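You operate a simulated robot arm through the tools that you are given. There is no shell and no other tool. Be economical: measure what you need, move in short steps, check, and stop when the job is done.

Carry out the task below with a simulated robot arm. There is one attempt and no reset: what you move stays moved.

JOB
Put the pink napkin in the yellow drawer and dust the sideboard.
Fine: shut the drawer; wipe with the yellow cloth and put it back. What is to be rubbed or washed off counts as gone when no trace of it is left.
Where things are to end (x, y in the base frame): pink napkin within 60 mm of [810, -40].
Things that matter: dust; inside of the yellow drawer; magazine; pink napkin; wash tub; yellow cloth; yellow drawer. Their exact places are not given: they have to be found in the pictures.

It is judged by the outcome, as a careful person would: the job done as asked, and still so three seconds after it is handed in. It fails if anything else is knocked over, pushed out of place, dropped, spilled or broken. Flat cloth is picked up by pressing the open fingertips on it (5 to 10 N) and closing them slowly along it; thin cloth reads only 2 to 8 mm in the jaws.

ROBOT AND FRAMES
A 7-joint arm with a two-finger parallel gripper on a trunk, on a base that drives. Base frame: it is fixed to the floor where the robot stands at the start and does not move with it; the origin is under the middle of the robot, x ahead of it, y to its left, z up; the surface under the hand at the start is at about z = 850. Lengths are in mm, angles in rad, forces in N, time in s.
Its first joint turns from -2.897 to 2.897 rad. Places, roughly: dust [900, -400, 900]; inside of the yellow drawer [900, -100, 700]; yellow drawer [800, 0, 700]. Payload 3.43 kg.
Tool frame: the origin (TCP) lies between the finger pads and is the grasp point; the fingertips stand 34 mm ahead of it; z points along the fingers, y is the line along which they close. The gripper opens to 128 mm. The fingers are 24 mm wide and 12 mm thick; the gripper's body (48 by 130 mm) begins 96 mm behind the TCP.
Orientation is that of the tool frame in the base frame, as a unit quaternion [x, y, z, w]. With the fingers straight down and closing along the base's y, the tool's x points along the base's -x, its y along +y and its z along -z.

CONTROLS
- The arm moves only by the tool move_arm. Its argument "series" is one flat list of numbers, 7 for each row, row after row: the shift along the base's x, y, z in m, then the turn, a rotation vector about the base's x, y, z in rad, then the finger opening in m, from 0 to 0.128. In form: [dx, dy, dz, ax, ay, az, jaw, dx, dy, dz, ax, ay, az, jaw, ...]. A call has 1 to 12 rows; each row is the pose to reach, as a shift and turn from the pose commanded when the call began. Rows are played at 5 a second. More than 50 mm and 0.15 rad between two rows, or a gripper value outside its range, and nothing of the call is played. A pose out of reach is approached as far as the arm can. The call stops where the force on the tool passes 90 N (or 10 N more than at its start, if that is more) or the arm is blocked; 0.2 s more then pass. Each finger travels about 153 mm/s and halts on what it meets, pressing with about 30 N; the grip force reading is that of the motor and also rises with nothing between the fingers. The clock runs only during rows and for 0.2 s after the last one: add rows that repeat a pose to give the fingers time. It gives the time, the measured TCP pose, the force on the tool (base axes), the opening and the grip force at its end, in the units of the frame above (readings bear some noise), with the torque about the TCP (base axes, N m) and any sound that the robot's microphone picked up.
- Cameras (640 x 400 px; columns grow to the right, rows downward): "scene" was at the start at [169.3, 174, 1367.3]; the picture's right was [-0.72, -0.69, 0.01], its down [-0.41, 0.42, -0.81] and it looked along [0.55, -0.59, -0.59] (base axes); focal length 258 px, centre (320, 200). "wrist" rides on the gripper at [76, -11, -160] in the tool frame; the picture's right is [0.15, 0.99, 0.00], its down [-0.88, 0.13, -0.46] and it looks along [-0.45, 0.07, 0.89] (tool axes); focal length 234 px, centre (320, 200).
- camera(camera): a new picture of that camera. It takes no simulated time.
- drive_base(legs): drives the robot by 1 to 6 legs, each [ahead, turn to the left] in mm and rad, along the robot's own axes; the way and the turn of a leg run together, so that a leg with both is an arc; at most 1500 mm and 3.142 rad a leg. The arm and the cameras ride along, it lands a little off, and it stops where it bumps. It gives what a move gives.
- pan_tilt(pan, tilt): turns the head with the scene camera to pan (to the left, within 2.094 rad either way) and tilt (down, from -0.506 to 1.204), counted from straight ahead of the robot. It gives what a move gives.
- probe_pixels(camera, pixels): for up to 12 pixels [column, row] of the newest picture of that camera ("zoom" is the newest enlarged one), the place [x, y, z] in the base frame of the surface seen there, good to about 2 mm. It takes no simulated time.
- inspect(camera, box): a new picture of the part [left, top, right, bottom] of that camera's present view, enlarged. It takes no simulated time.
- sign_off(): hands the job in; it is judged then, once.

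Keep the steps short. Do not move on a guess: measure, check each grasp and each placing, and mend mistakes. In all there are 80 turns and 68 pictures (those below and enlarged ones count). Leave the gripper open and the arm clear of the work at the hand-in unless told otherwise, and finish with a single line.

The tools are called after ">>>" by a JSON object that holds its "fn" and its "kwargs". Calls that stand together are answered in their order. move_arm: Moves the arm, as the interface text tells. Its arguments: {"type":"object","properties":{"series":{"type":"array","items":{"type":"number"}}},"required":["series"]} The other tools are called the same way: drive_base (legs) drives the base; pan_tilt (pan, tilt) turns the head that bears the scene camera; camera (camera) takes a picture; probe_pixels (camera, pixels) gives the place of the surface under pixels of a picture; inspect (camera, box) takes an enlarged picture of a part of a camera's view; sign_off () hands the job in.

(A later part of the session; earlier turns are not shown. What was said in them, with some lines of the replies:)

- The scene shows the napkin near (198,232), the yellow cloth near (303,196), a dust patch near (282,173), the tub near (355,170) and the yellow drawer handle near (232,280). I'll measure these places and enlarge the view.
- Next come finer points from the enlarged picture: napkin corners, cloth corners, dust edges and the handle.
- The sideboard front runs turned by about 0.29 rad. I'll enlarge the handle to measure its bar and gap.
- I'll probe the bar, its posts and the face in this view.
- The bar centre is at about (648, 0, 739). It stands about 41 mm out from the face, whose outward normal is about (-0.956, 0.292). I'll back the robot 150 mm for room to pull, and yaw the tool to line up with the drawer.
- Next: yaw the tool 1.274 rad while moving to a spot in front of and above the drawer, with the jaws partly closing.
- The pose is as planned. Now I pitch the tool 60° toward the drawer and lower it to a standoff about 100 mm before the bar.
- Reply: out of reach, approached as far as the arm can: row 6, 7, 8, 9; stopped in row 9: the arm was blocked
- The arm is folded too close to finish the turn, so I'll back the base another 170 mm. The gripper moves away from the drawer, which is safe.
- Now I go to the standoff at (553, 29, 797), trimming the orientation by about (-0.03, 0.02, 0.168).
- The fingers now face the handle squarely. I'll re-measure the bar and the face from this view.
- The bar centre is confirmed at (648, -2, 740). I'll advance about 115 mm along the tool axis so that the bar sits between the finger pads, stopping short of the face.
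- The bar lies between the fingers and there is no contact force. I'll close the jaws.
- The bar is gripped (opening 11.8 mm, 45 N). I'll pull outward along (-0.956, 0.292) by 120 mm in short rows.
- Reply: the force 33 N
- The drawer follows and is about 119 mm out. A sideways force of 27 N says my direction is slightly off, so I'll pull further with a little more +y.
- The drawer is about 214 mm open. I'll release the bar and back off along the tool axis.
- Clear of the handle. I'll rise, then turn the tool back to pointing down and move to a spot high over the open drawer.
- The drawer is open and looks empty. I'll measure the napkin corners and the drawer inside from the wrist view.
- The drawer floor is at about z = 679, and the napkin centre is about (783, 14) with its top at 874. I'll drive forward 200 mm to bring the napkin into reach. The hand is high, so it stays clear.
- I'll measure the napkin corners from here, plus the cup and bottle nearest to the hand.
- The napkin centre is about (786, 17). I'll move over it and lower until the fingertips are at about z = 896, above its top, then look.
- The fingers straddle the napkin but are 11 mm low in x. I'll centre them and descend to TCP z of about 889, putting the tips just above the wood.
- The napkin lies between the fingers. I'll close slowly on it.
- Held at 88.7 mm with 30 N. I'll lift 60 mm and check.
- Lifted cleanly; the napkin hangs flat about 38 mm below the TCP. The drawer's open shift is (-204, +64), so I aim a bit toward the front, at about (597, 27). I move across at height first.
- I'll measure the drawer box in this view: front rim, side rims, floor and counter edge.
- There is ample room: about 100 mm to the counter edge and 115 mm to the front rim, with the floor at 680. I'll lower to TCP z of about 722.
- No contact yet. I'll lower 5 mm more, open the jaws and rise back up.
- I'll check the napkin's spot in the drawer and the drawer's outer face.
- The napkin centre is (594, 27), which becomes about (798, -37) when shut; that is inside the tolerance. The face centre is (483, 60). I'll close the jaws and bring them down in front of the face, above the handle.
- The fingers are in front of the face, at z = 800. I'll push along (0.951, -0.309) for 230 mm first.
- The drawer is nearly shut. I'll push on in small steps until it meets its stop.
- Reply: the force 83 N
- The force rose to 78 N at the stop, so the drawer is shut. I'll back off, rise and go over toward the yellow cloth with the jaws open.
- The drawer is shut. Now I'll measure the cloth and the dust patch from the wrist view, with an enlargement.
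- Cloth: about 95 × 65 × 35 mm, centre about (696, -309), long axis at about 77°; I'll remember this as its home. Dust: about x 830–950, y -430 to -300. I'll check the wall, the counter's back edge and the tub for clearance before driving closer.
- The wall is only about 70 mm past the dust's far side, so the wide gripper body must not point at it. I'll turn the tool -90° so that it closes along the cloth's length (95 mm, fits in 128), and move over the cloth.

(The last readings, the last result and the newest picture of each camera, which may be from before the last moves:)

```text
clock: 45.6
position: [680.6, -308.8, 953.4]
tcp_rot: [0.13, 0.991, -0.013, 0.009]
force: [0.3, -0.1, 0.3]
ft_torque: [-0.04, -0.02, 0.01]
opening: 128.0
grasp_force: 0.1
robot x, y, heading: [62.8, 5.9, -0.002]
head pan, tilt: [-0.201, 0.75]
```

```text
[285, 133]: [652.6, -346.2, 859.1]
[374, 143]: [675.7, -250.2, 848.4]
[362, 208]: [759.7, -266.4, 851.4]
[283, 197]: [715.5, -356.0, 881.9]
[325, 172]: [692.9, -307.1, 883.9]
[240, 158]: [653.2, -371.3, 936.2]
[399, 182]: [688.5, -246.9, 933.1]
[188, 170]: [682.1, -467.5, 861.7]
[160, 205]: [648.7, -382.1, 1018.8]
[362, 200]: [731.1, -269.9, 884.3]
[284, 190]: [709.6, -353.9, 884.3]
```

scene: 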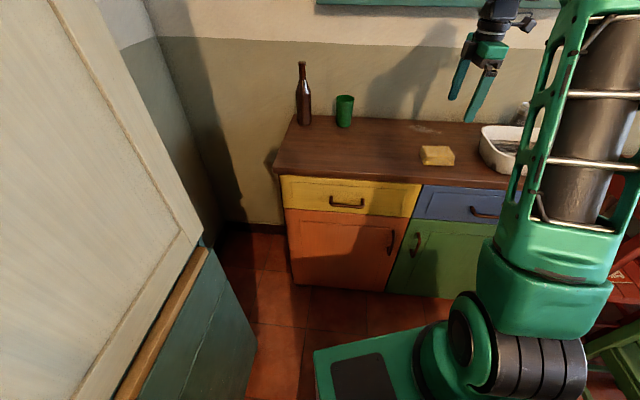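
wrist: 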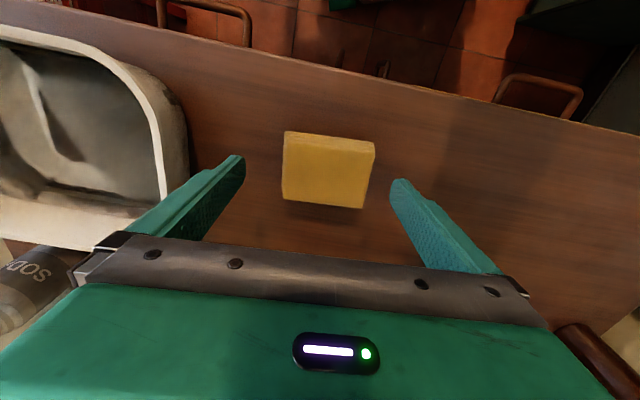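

The cloth centre is (693, -306), so I shift by (+12, +4) mm and lower to z of about 897. The fingertips then stay about 12 mm above the wood while gripping.

>>> {"fn": "move_arm", "kwargs": {"series": [0.012, 0.004, 0, 0, 0, 0, 0.128, 0.012, 0.004, -0.02, 0, 0, 0, 0.128, 0.012, 0.004, -0.04, 0, 0, 0, 0.128, 0.012, 0.004, -0.056, 0, 0, 0, 0.128, 0.012, 0.004, -0.056, 0, 0, 0, 0.128]}}

>>> {"fn": "camera", "kwargs": {"camera": "wrist"}}

```text
clock: 46.8
position: [695.1, -305.7, 896.6]
tcp_rot: [0.128, 0.992, -0.013, 0.008]
force: [-0.1, -0.8, 0.3]
ft_torque: [-0.01, 0.0, -0.03]
opening: 128.2
grasp_force: 0.1
robot x, y, heading: [60.0, 4.4, 0.001]
head pan, tilt: [-0.201, 0.75]
```

```text
35 pictures are left
```

wrist: 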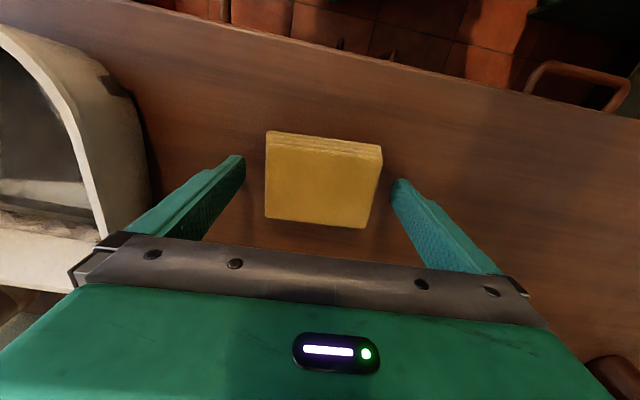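

Well straddled. I'll close slowly.

>>> {"fn": "move_arm", "kwargs": {"series": [0, 0, 0, 0, 0, 0, 0.115, 0, 0, 0, 0, 0, 0, 0.102, 0, 0, 0, 0, 0, 0, 0.092, 0, 0, 0, 0, 0, 0, 0.084, 0, 0, 0, 0, 0, 0, 0.076, 0, 0, 0, 0, 0, 0, 0.07, 0, 0, 0.03, 0, 0, 0, 0.07, 0, 0, 0.03, 0, 0, 0, 0.07]}}

>>> {"fn": "camera", "kwargs": {"camera": "wrist"}}

```text
clock: 48.6
position: [694.4, -307.7, 925.9]
tcp_rot: [0.129, 0.992, -0.011, 0.008]
force: [0.5, -0.3, -0.2]
ft_torque: [0.01, 0.0, 0.03]
opening: 99.1
grasp_force: 30.0
robot x, y, heading: [61.0, 1.1, -0.005]
head pan, tilt: [-0.201, 0.75]
```

```text
34 pictures are left
```

wrist: 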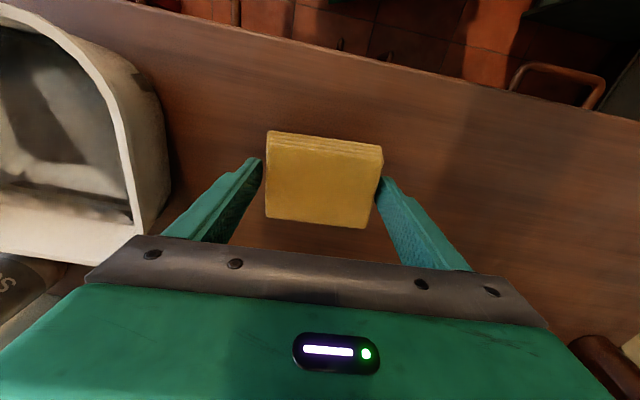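

The cloth is held (99 mm, 30 N) and lifted. I'll carry it over the near edge of the dust, start about (847, -392), and lower to light contact.

>>> {"fn": "move_arm", "kwargs": {"series": [0.038, -0.021, 0, 0, 0, 0, 0.07, 0.077, -0.042, 0, 0, 0, 0, 0.07, 0.115, -0.063, 0, 0, 0, 0, 0.07, 0.153, -0.084, 0, 0, 0, 0, 0.07, 0.153, -0.084, 0, 0, 0, 0, 0.07, 0.153, -0.084, -0.015, 0, 0, 0, 0.07, 0.153, -0.084, -0.024, 0, 0, 0, 0.07, 0.153, -0.084, -0.028, 0, 0, 0, 0.07, 0.153, -0.084, -0.031, 0, 0, 0, 0.07]}}

```text
clock: 50.6
position: [849.9, -390.5, 898.2]
tcp_rot: [0.128, 0.992, -0.013, 0.008]
force: [-0.5, -0.3, -0.6]
ft_torque: [0.01, 0.0, -0.01]
opening: 99.1
grasp_force: 30.7
robot x, y, heading: [60.3, 0.7, -0.008]
head pan, tilt: [-0.201, 0.75]
```

I'm about 1–2 mm above contact. I'll lower a few mm more while reading the force.

>>> {"fn": "move_arm", "kwargs": {"series": [0, 0, -0.002, 0, 0, 0, 0.07, 0, 0, -0.004, 0, 0, 0, 0.07, 0, 0, -0.004, 0, 0, 0, 0.07]}}

```text
clock: 51.4
position: [849.2, -391.7, 897.5]
tcp_rot: [0.129, 0.992, -0.014, 0.012]
force: [7.7, 0.9, 37.5]
ft_torque: [0.72, -0.37, 0.09]
opening: 99.0
grasp_force: 29.8
robot x, y, heading: [56.7, 1.1, -0.004]
head pan, tilt: [-0.201, 0.75]
```

The press is 37 N, which is too firm. I'll ease up 2.5 mm and wipe in strokes along the patch, stepping 22 mm across each time.

>>> {"fn": "move_arm", "kwargs": {"series": [0, 0, 0.0025, 0, 0, 0, 0.07, 0.0065, 0.0242, 0.0025, 0, 0, 0, 0.07, 0.0129, 0.0483, 0.0025, 0, 0, 0, 0.07, 0.0194, 0.0725, 0.0025, 0, 0, 0, 0.07, 0.0407, 0.0668, 0.0025, 0, 0, 0, 0.07, 0.0342, 0.0426, 0.0025, 0, 0, 0, 0.07, 0.0278, 0.0185, 0.0025, 0, 0, 0, 0.07, 0.0213, -0.0057, 0.0025, 0, 0, 0, 0.07, 0.0425, -0.0114, 0.0025, 0, 0, 0, 0.07, 0.049, 0.0128, 0.0025, 0, 0, 0, 0.07, 0.0554, 0.0369, 0.0025, 0, 0, 0, 0.07, 0.0619, 0.0611, 0.0025, 0, 0, 0, 0.07]}}

>>> {"fn": "camera", "kwargs": {"camera": "wrist"}}

```text
clock: 54.0
position: [908.7, -330.4, 896.3]
tcp_rot: [0.129, 0.992, -0.013, 0.009]
force: [-2.9, -7.7, 23.2]
ft_torque: [0.84, 0.08, 0.06]
opening: 99.2
grasp_force: 30.1
robot x, y, heading: [63.6, 2.8, 0.0]
head pan, tilt: [-0.201, 0.75]
```

```text
33 pictures are left
```

wrist: 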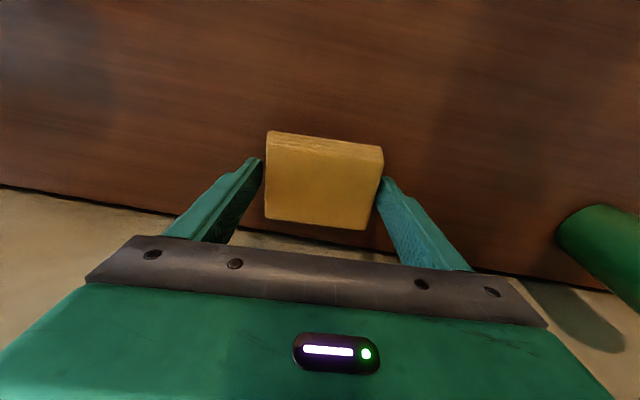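

The strokes are clearing it (force about 23 N). I'll do the far stroke near the wall and a return pass, then lift to look.

>>> {"fn": "move_arm", "kwargs": {"series": [0.0213, -0.0057, 0, 0, 0, 0, 0.07, 0.0148, -0.0299, 0, 0, 0, 0, 0.07, 0.0084, -0.054, 0, 0, 0, 0, 0.07, 0.0019, -0.0782, 0, 0, 0, 0, 0.07, -0.002, -0.0927, 0, 0, 0, 0, 0.07, -0.0087, -0.0754, 0, 0, 0, 0, 0.07, -0.0022, -0.0512, 0, 0, 0, 0, 0.07, 0.0042, -0.027, 0, 0, 0, 0, 0.07, 0.0107, -0.0029, 0, 0, 0, 0, 0.07, 0.0107, -0.0029, 0.03, 0, 0, 0, 0.07, -0.03, -0.0029, 0.055, 0, 0, 0, 0.07, -0.075, 0.005, 0.075, 0, 0, 0, 0.07]}}

>>> {"fn": "pan_tilt", "kwargs": {"pan": -0.45, "tilt": 0.6}}

>>> {"fn": "camera", "kwargs": {"camera": "scene"}}

>>> {"fn": "camera", "kwargs": {"camera": "wrist"}}

```text
clock: 56.6
position: [832.5, -324.0, 970.3]
tcp_rot: [0.128, 0.992, -0.011, 0.007]
force: [0.3, 0.3, -1.1]
ft_torque: [0.03, 0.07, 0.02]
opening: 98.9
grasp_force: 30.3
robot x, y, heading: [58.8, 6.4, -0.0]
head pan, tilt: [-0.201, 0.75]
```

```text
clock: 57.4
position: [832.8, -323.8, 971.6]
tcp_rot: [0.129, 0.992, -0.013, 0.008]
force: [-0.1, -0.3, -0.5]
ft_torque: [-0.03, -0.02, 0.01]
opening: 98.9
grasp_force: 29.6
robot x, y, heading: [60.3, 1.9, 0.002]
head pan, tilt: [-0.45, 0.6]
```

```text
32 pictures are left
```

scene: 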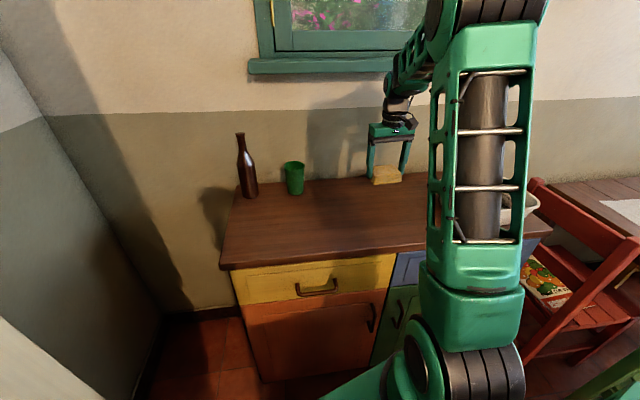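

```text
31 pictures are left
```

wrist: 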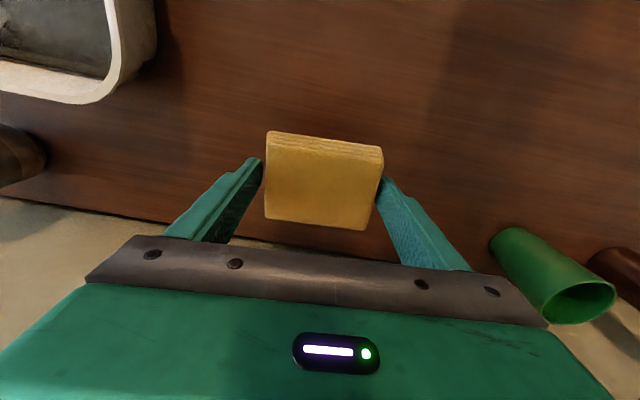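

No dust visible so far, but the hand hides part of it. I'll pull the hand back and up to view the whole patch.

>>> {"fn": "move_arm", "kwargs": {"series": [-0.04, 0.01, 0.025, 0, 0, 0, 0.07, -0.08, 0.018, 0.05, 0, 0, 0, 0.07, -0.12, 0.018, 0.075, 0, 0, 0, 0.07, -0.14, 0.018, 0.1, 0, 0, 0, 0.07, -0.14, 0.018, 0.125, 0, 0, 0, 0.07]}}

>>> {"fn": "pan_tilt", "kwargs": {"pan": -0.7, "tilt": 0.6}}

>>> {"fn": "camera", "kwargs": {"camera": "scene"}}

>>> {"fn": "camera", "kwargs": {"camera": "wrist"}}

```text
clock: 58.6
position: [692.6, -303.8, 1095.2]
tcp_rot: [0.129, 0.992, -0.013, 0.008]
force: [-0.7, 0.2, -1.0]
ft_torque: [0.0, -0.01, -0.01]
opening: 98.8
grasp_force: 30.4
robot x, y, heading: [62.5, 3.7, -0.006]
head pan, tilt: [-0.45, 0.6]
```

```text
clock: 59.4
position: [692.2, -304.0, 1095.1]
tcp_rot: [0.129, 0.992, -0.012, 0.008]
force: [0.8, -0.3, 0.0]
ft_torque: [0.0, 0.0, -0.01]
opening: 99.3
grasp_force: 30.3
robot x, y, heading: [58.6, 5.8, -0.003]
head pan, tilt: [-0.7, 0.6]
```

```text
30 pictures are left
```

scene: 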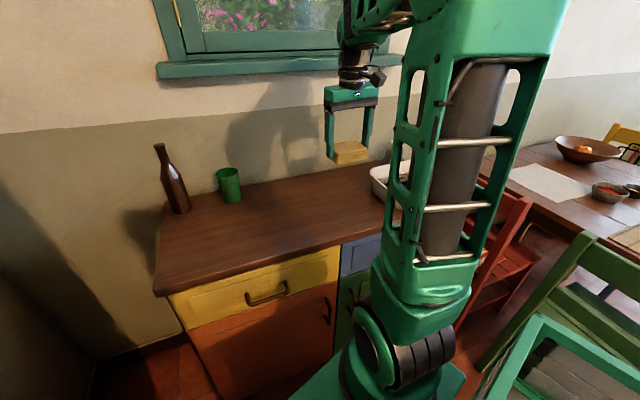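

```text
29 pictures are left
```

wrist: 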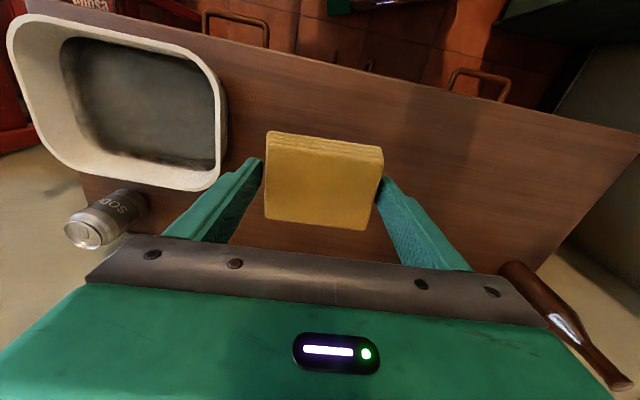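

I'll enlarge the wiped area in the scene view.

>>> {"fn": "inspect", "kwargs": {"camera": "scene", "box": [240, 145, 400, 245]}}

>>> {"fn": "probe_pixels", "kwargs": {"camera": "scene", "pixels": [[330, 178], [350, 175], [365, 170], [320, 185], [355, 190], [375, 190]]}}

```text
4.00 times, centred on (320, 195) of scene
```

zoom: 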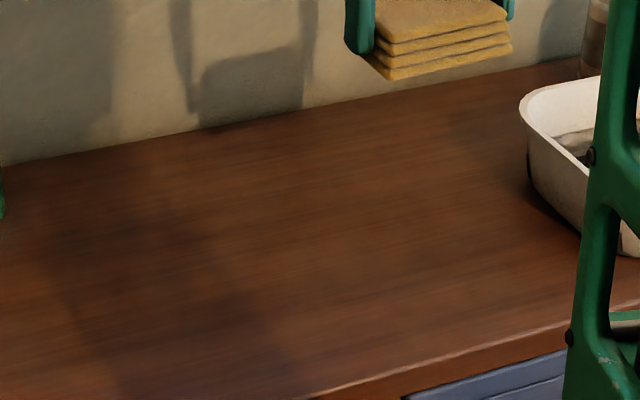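

```text
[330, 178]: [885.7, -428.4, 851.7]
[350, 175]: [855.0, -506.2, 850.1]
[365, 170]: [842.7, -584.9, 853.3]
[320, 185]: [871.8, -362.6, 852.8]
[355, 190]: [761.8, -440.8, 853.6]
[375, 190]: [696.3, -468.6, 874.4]
```

The patch area shows clean wood. I'll return the cloth to its home at (695, -306) by lowering to just above contact.

>>> {"fn": "move_arm", "kwargs": {"series": [0.0025, -0.0018, -0.045, 0, 0, 0, 0.07, 0.0025, -0.0018, -0.09, 0, 0, 0, 0.07, 0.0025, -0.0018, -0.13, 0, 0, 0, 0.07, 0.0025, -0.0018, -0.165, 0, 0, 0, 0.07, 0.0025, -0.0018, -0.185, 0, 0, 0, 0.07, 0.0025, -0.0018, -0.195, 0, 0, 0, 0.07, 0.0025, -0.0018, -0.196, 0, 0, 0, 0.07]}}

```text
clock: 61.0
position: [696.8, -307.5, 901.0]
tcp_rot: [0.129, 0.992, -0.011, 0.007]
force: [-0.3, 0.1, 0.0]
ft_torque: [0.01, 0.01, 0.02]
opening: 99.0
grasp_force: 30.1
robot x, y, heading: [59.9, 2.3, -0.002]
head pan, tilt: [-0.7, 0.6]
```

I'll go down a few mm in small steps to touch the wood.

>>> {"fn": "move_arm", "kwargs": {"series": [-0.001, 0.001, -0.002, 0, 0, 0, 0.07, -0.001, 0.001, -0.0035, 0, 0, 0, 0.07, -0.001, 0.001, -0.0035, 0, 0, 0, 0.07]}}

```text
clock: 61.8
position: [695.5, -306.6, 897.7]
tcp_rot: [0.129, 0.992, -0.012, 0.009]
force: [-0.3, 0.3, -0.7]
ft_torque: [-0.01, 0.01, 0.0]
opening: 98.8
grasp_force: 30.5
robot x, y, heading: [62.0, 2.6, 0.005]
head pan, tilt: [-0.7, 0.6]
```

Another 1.5 mm, then open and rise.

>>> {"fn": "move_arm", "kwargs": {"series": [0, 0, -0.0015, 0, 0, 0, 0.07, 0, 0, -0.0015, 0, 0, 0, 0.07, 0, 0, -0.0015, 0, 0, 0, 0.102, 0, 0, -0.0015, 0, 0, 0, 0.115, 0, 0, -0.0015, 0, 0, 0, 0.126, 0, 0, 0.03, 0, 0, 0, 0.126, 0, 0, 0.075, 0, 0, 0, 0.126, 0, 0, 0.12, 0, 0, 0, 0.126, 0, 0, 0.165, 0, 0, 0, 0.126, 0, 0, 0.2, 0, 0, 0, 0.126]}}

>>> {"fn": "camera", "kwargs": {"camera": "wrist"}}

>>> {"fn": "camera", "kwargs": {"camera": "scene"}}

```text
clock: 64.0
position: [695.6, -306.4, 1094.6]
tcp_rot: [0.129, 0.992, -0.012, 0.007]
force: [0.3, 0.8, -0.1]
ft_torque: [0.01, 0.04, 0.0]
opening: 125.9
grasp_force: 0.0
robot x, y, heading: [58.6, 1.4, 0.001]
head pan, tilt: [-0.7, 0.6]
```

```text
27 pictures are left
```

wrist: 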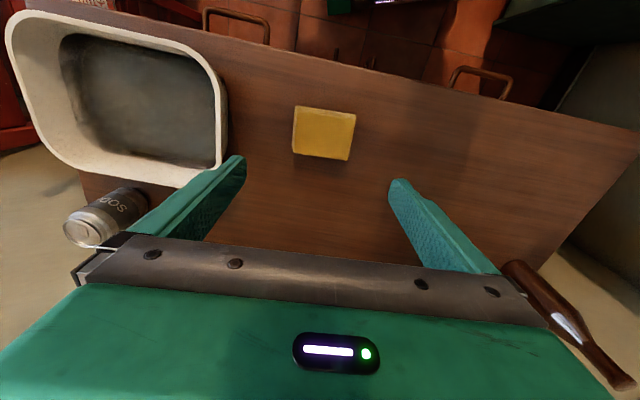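

```text
26 pictures are left
```

scene: 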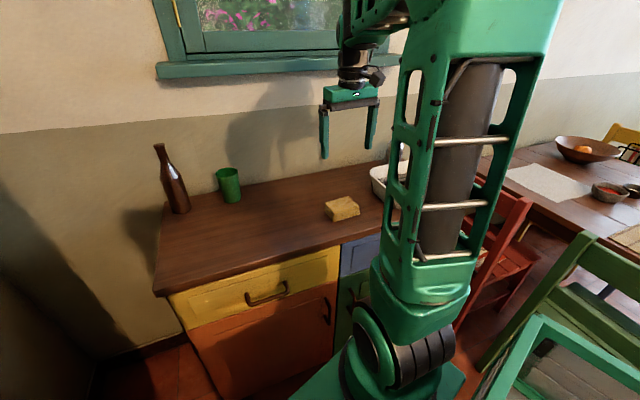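

The cloth is down. I'll check its place and look closely at the wiped area and the drawer seam.

>>> {"fn": "probe_pixels", "kwargs": {"camera": "wrist", "pixels": [[295, 107], [355, 115], [347, 160], [292, 152], [324, 132]]}}

>>> {"fn": "inspect", "kwargs": {"camera": "scene", "box": [270, 160, 366, 220]}}

>>> {"fn": "inspect", "kwargs": {"camera": "scene", "box": [150, 220, 400, 376]}}

```text
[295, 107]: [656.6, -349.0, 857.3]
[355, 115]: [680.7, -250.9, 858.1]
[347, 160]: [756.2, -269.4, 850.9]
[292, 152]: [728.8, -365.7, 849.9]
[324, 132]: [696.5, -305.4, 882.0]
```

```text
6.67 times, centred on (318, 190) of scene
```

zoom: 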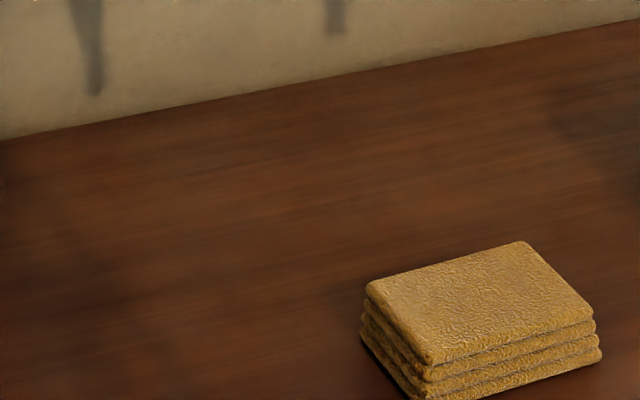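

```text
2.56 times, centred on (275, 298) of scene
```

zoom: 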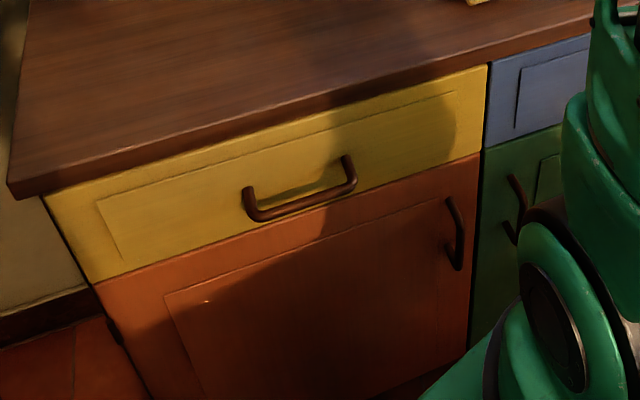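

>>> {"fn": "probe_pixels", "kwargs": {"camera": "zoom", "pixels": [[270, 213], [310, 201], [340, 190], [70, 210], [470, 120], [478, 90], [500, 110]]}}

>>> {"fn": "drive_base", "kwargs": {"legs": [[-150, 0]]}}

>>> {"fn": "camera", "kwargs": {"camera": "scene"}}

```text
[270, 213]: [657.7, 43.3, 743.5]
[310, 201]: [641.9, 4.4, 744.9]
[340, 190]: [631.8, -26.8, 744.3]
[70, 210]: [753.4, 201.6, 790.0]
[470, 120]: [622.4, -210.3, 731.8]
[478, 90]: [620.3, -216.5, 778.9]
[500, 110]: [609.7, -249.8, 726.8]
```

```text
clock: 65.3
position: [546.7, -306.4, 1093.9]
tcp_rot: [0.129, 0.992, -0.012, 0.007]
force: [0.0, 0.0, 0.4]
ft_torque: [0.04, -0.01, 0.04]
opening: 126.0
grasp_force: 0.0
robot x, y, heading: [-89.8, 2.5, 0.001]
head pan, tilt: [-0.7, 0.6]
```

```text
23 pictures are left
```

scene: 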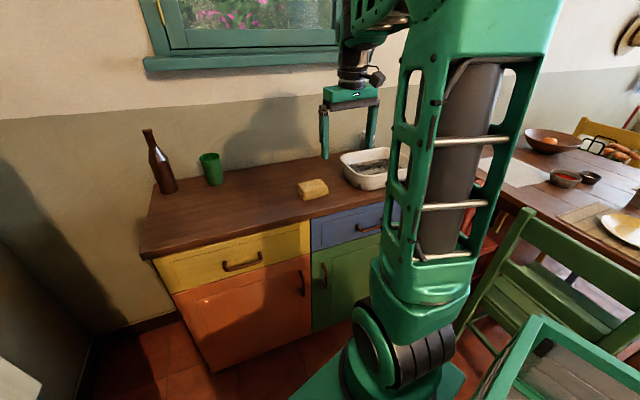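

The handle is back at its starting place, so the drawer is shut. One last close look at the wiped patch from this angle.

>>> {"fn": "inspect", "kwargs": {"camera": "scene", "box": [240, 150, 352, 220]}}

```text
5.71 times, centred on (296, 185) of scene
```

zoom: 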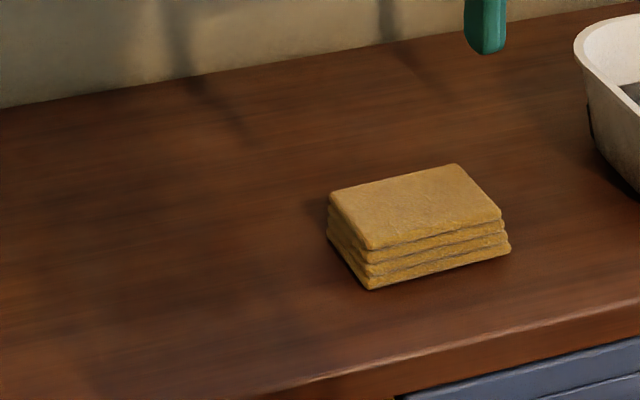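

No trace of dust is left, the cloth is home, the drawer is shut with the napkin inside, and the gripper is open and clear. I'm handing it in.

>>> {"fn": "sign_off", "kwargs": {}}

```text
The job is handed in.
```

The pink napkin is in the shut yellow drawer at about (798, -37), the sideboard shows no trace of dust, and the yellow cloth is back in its place.
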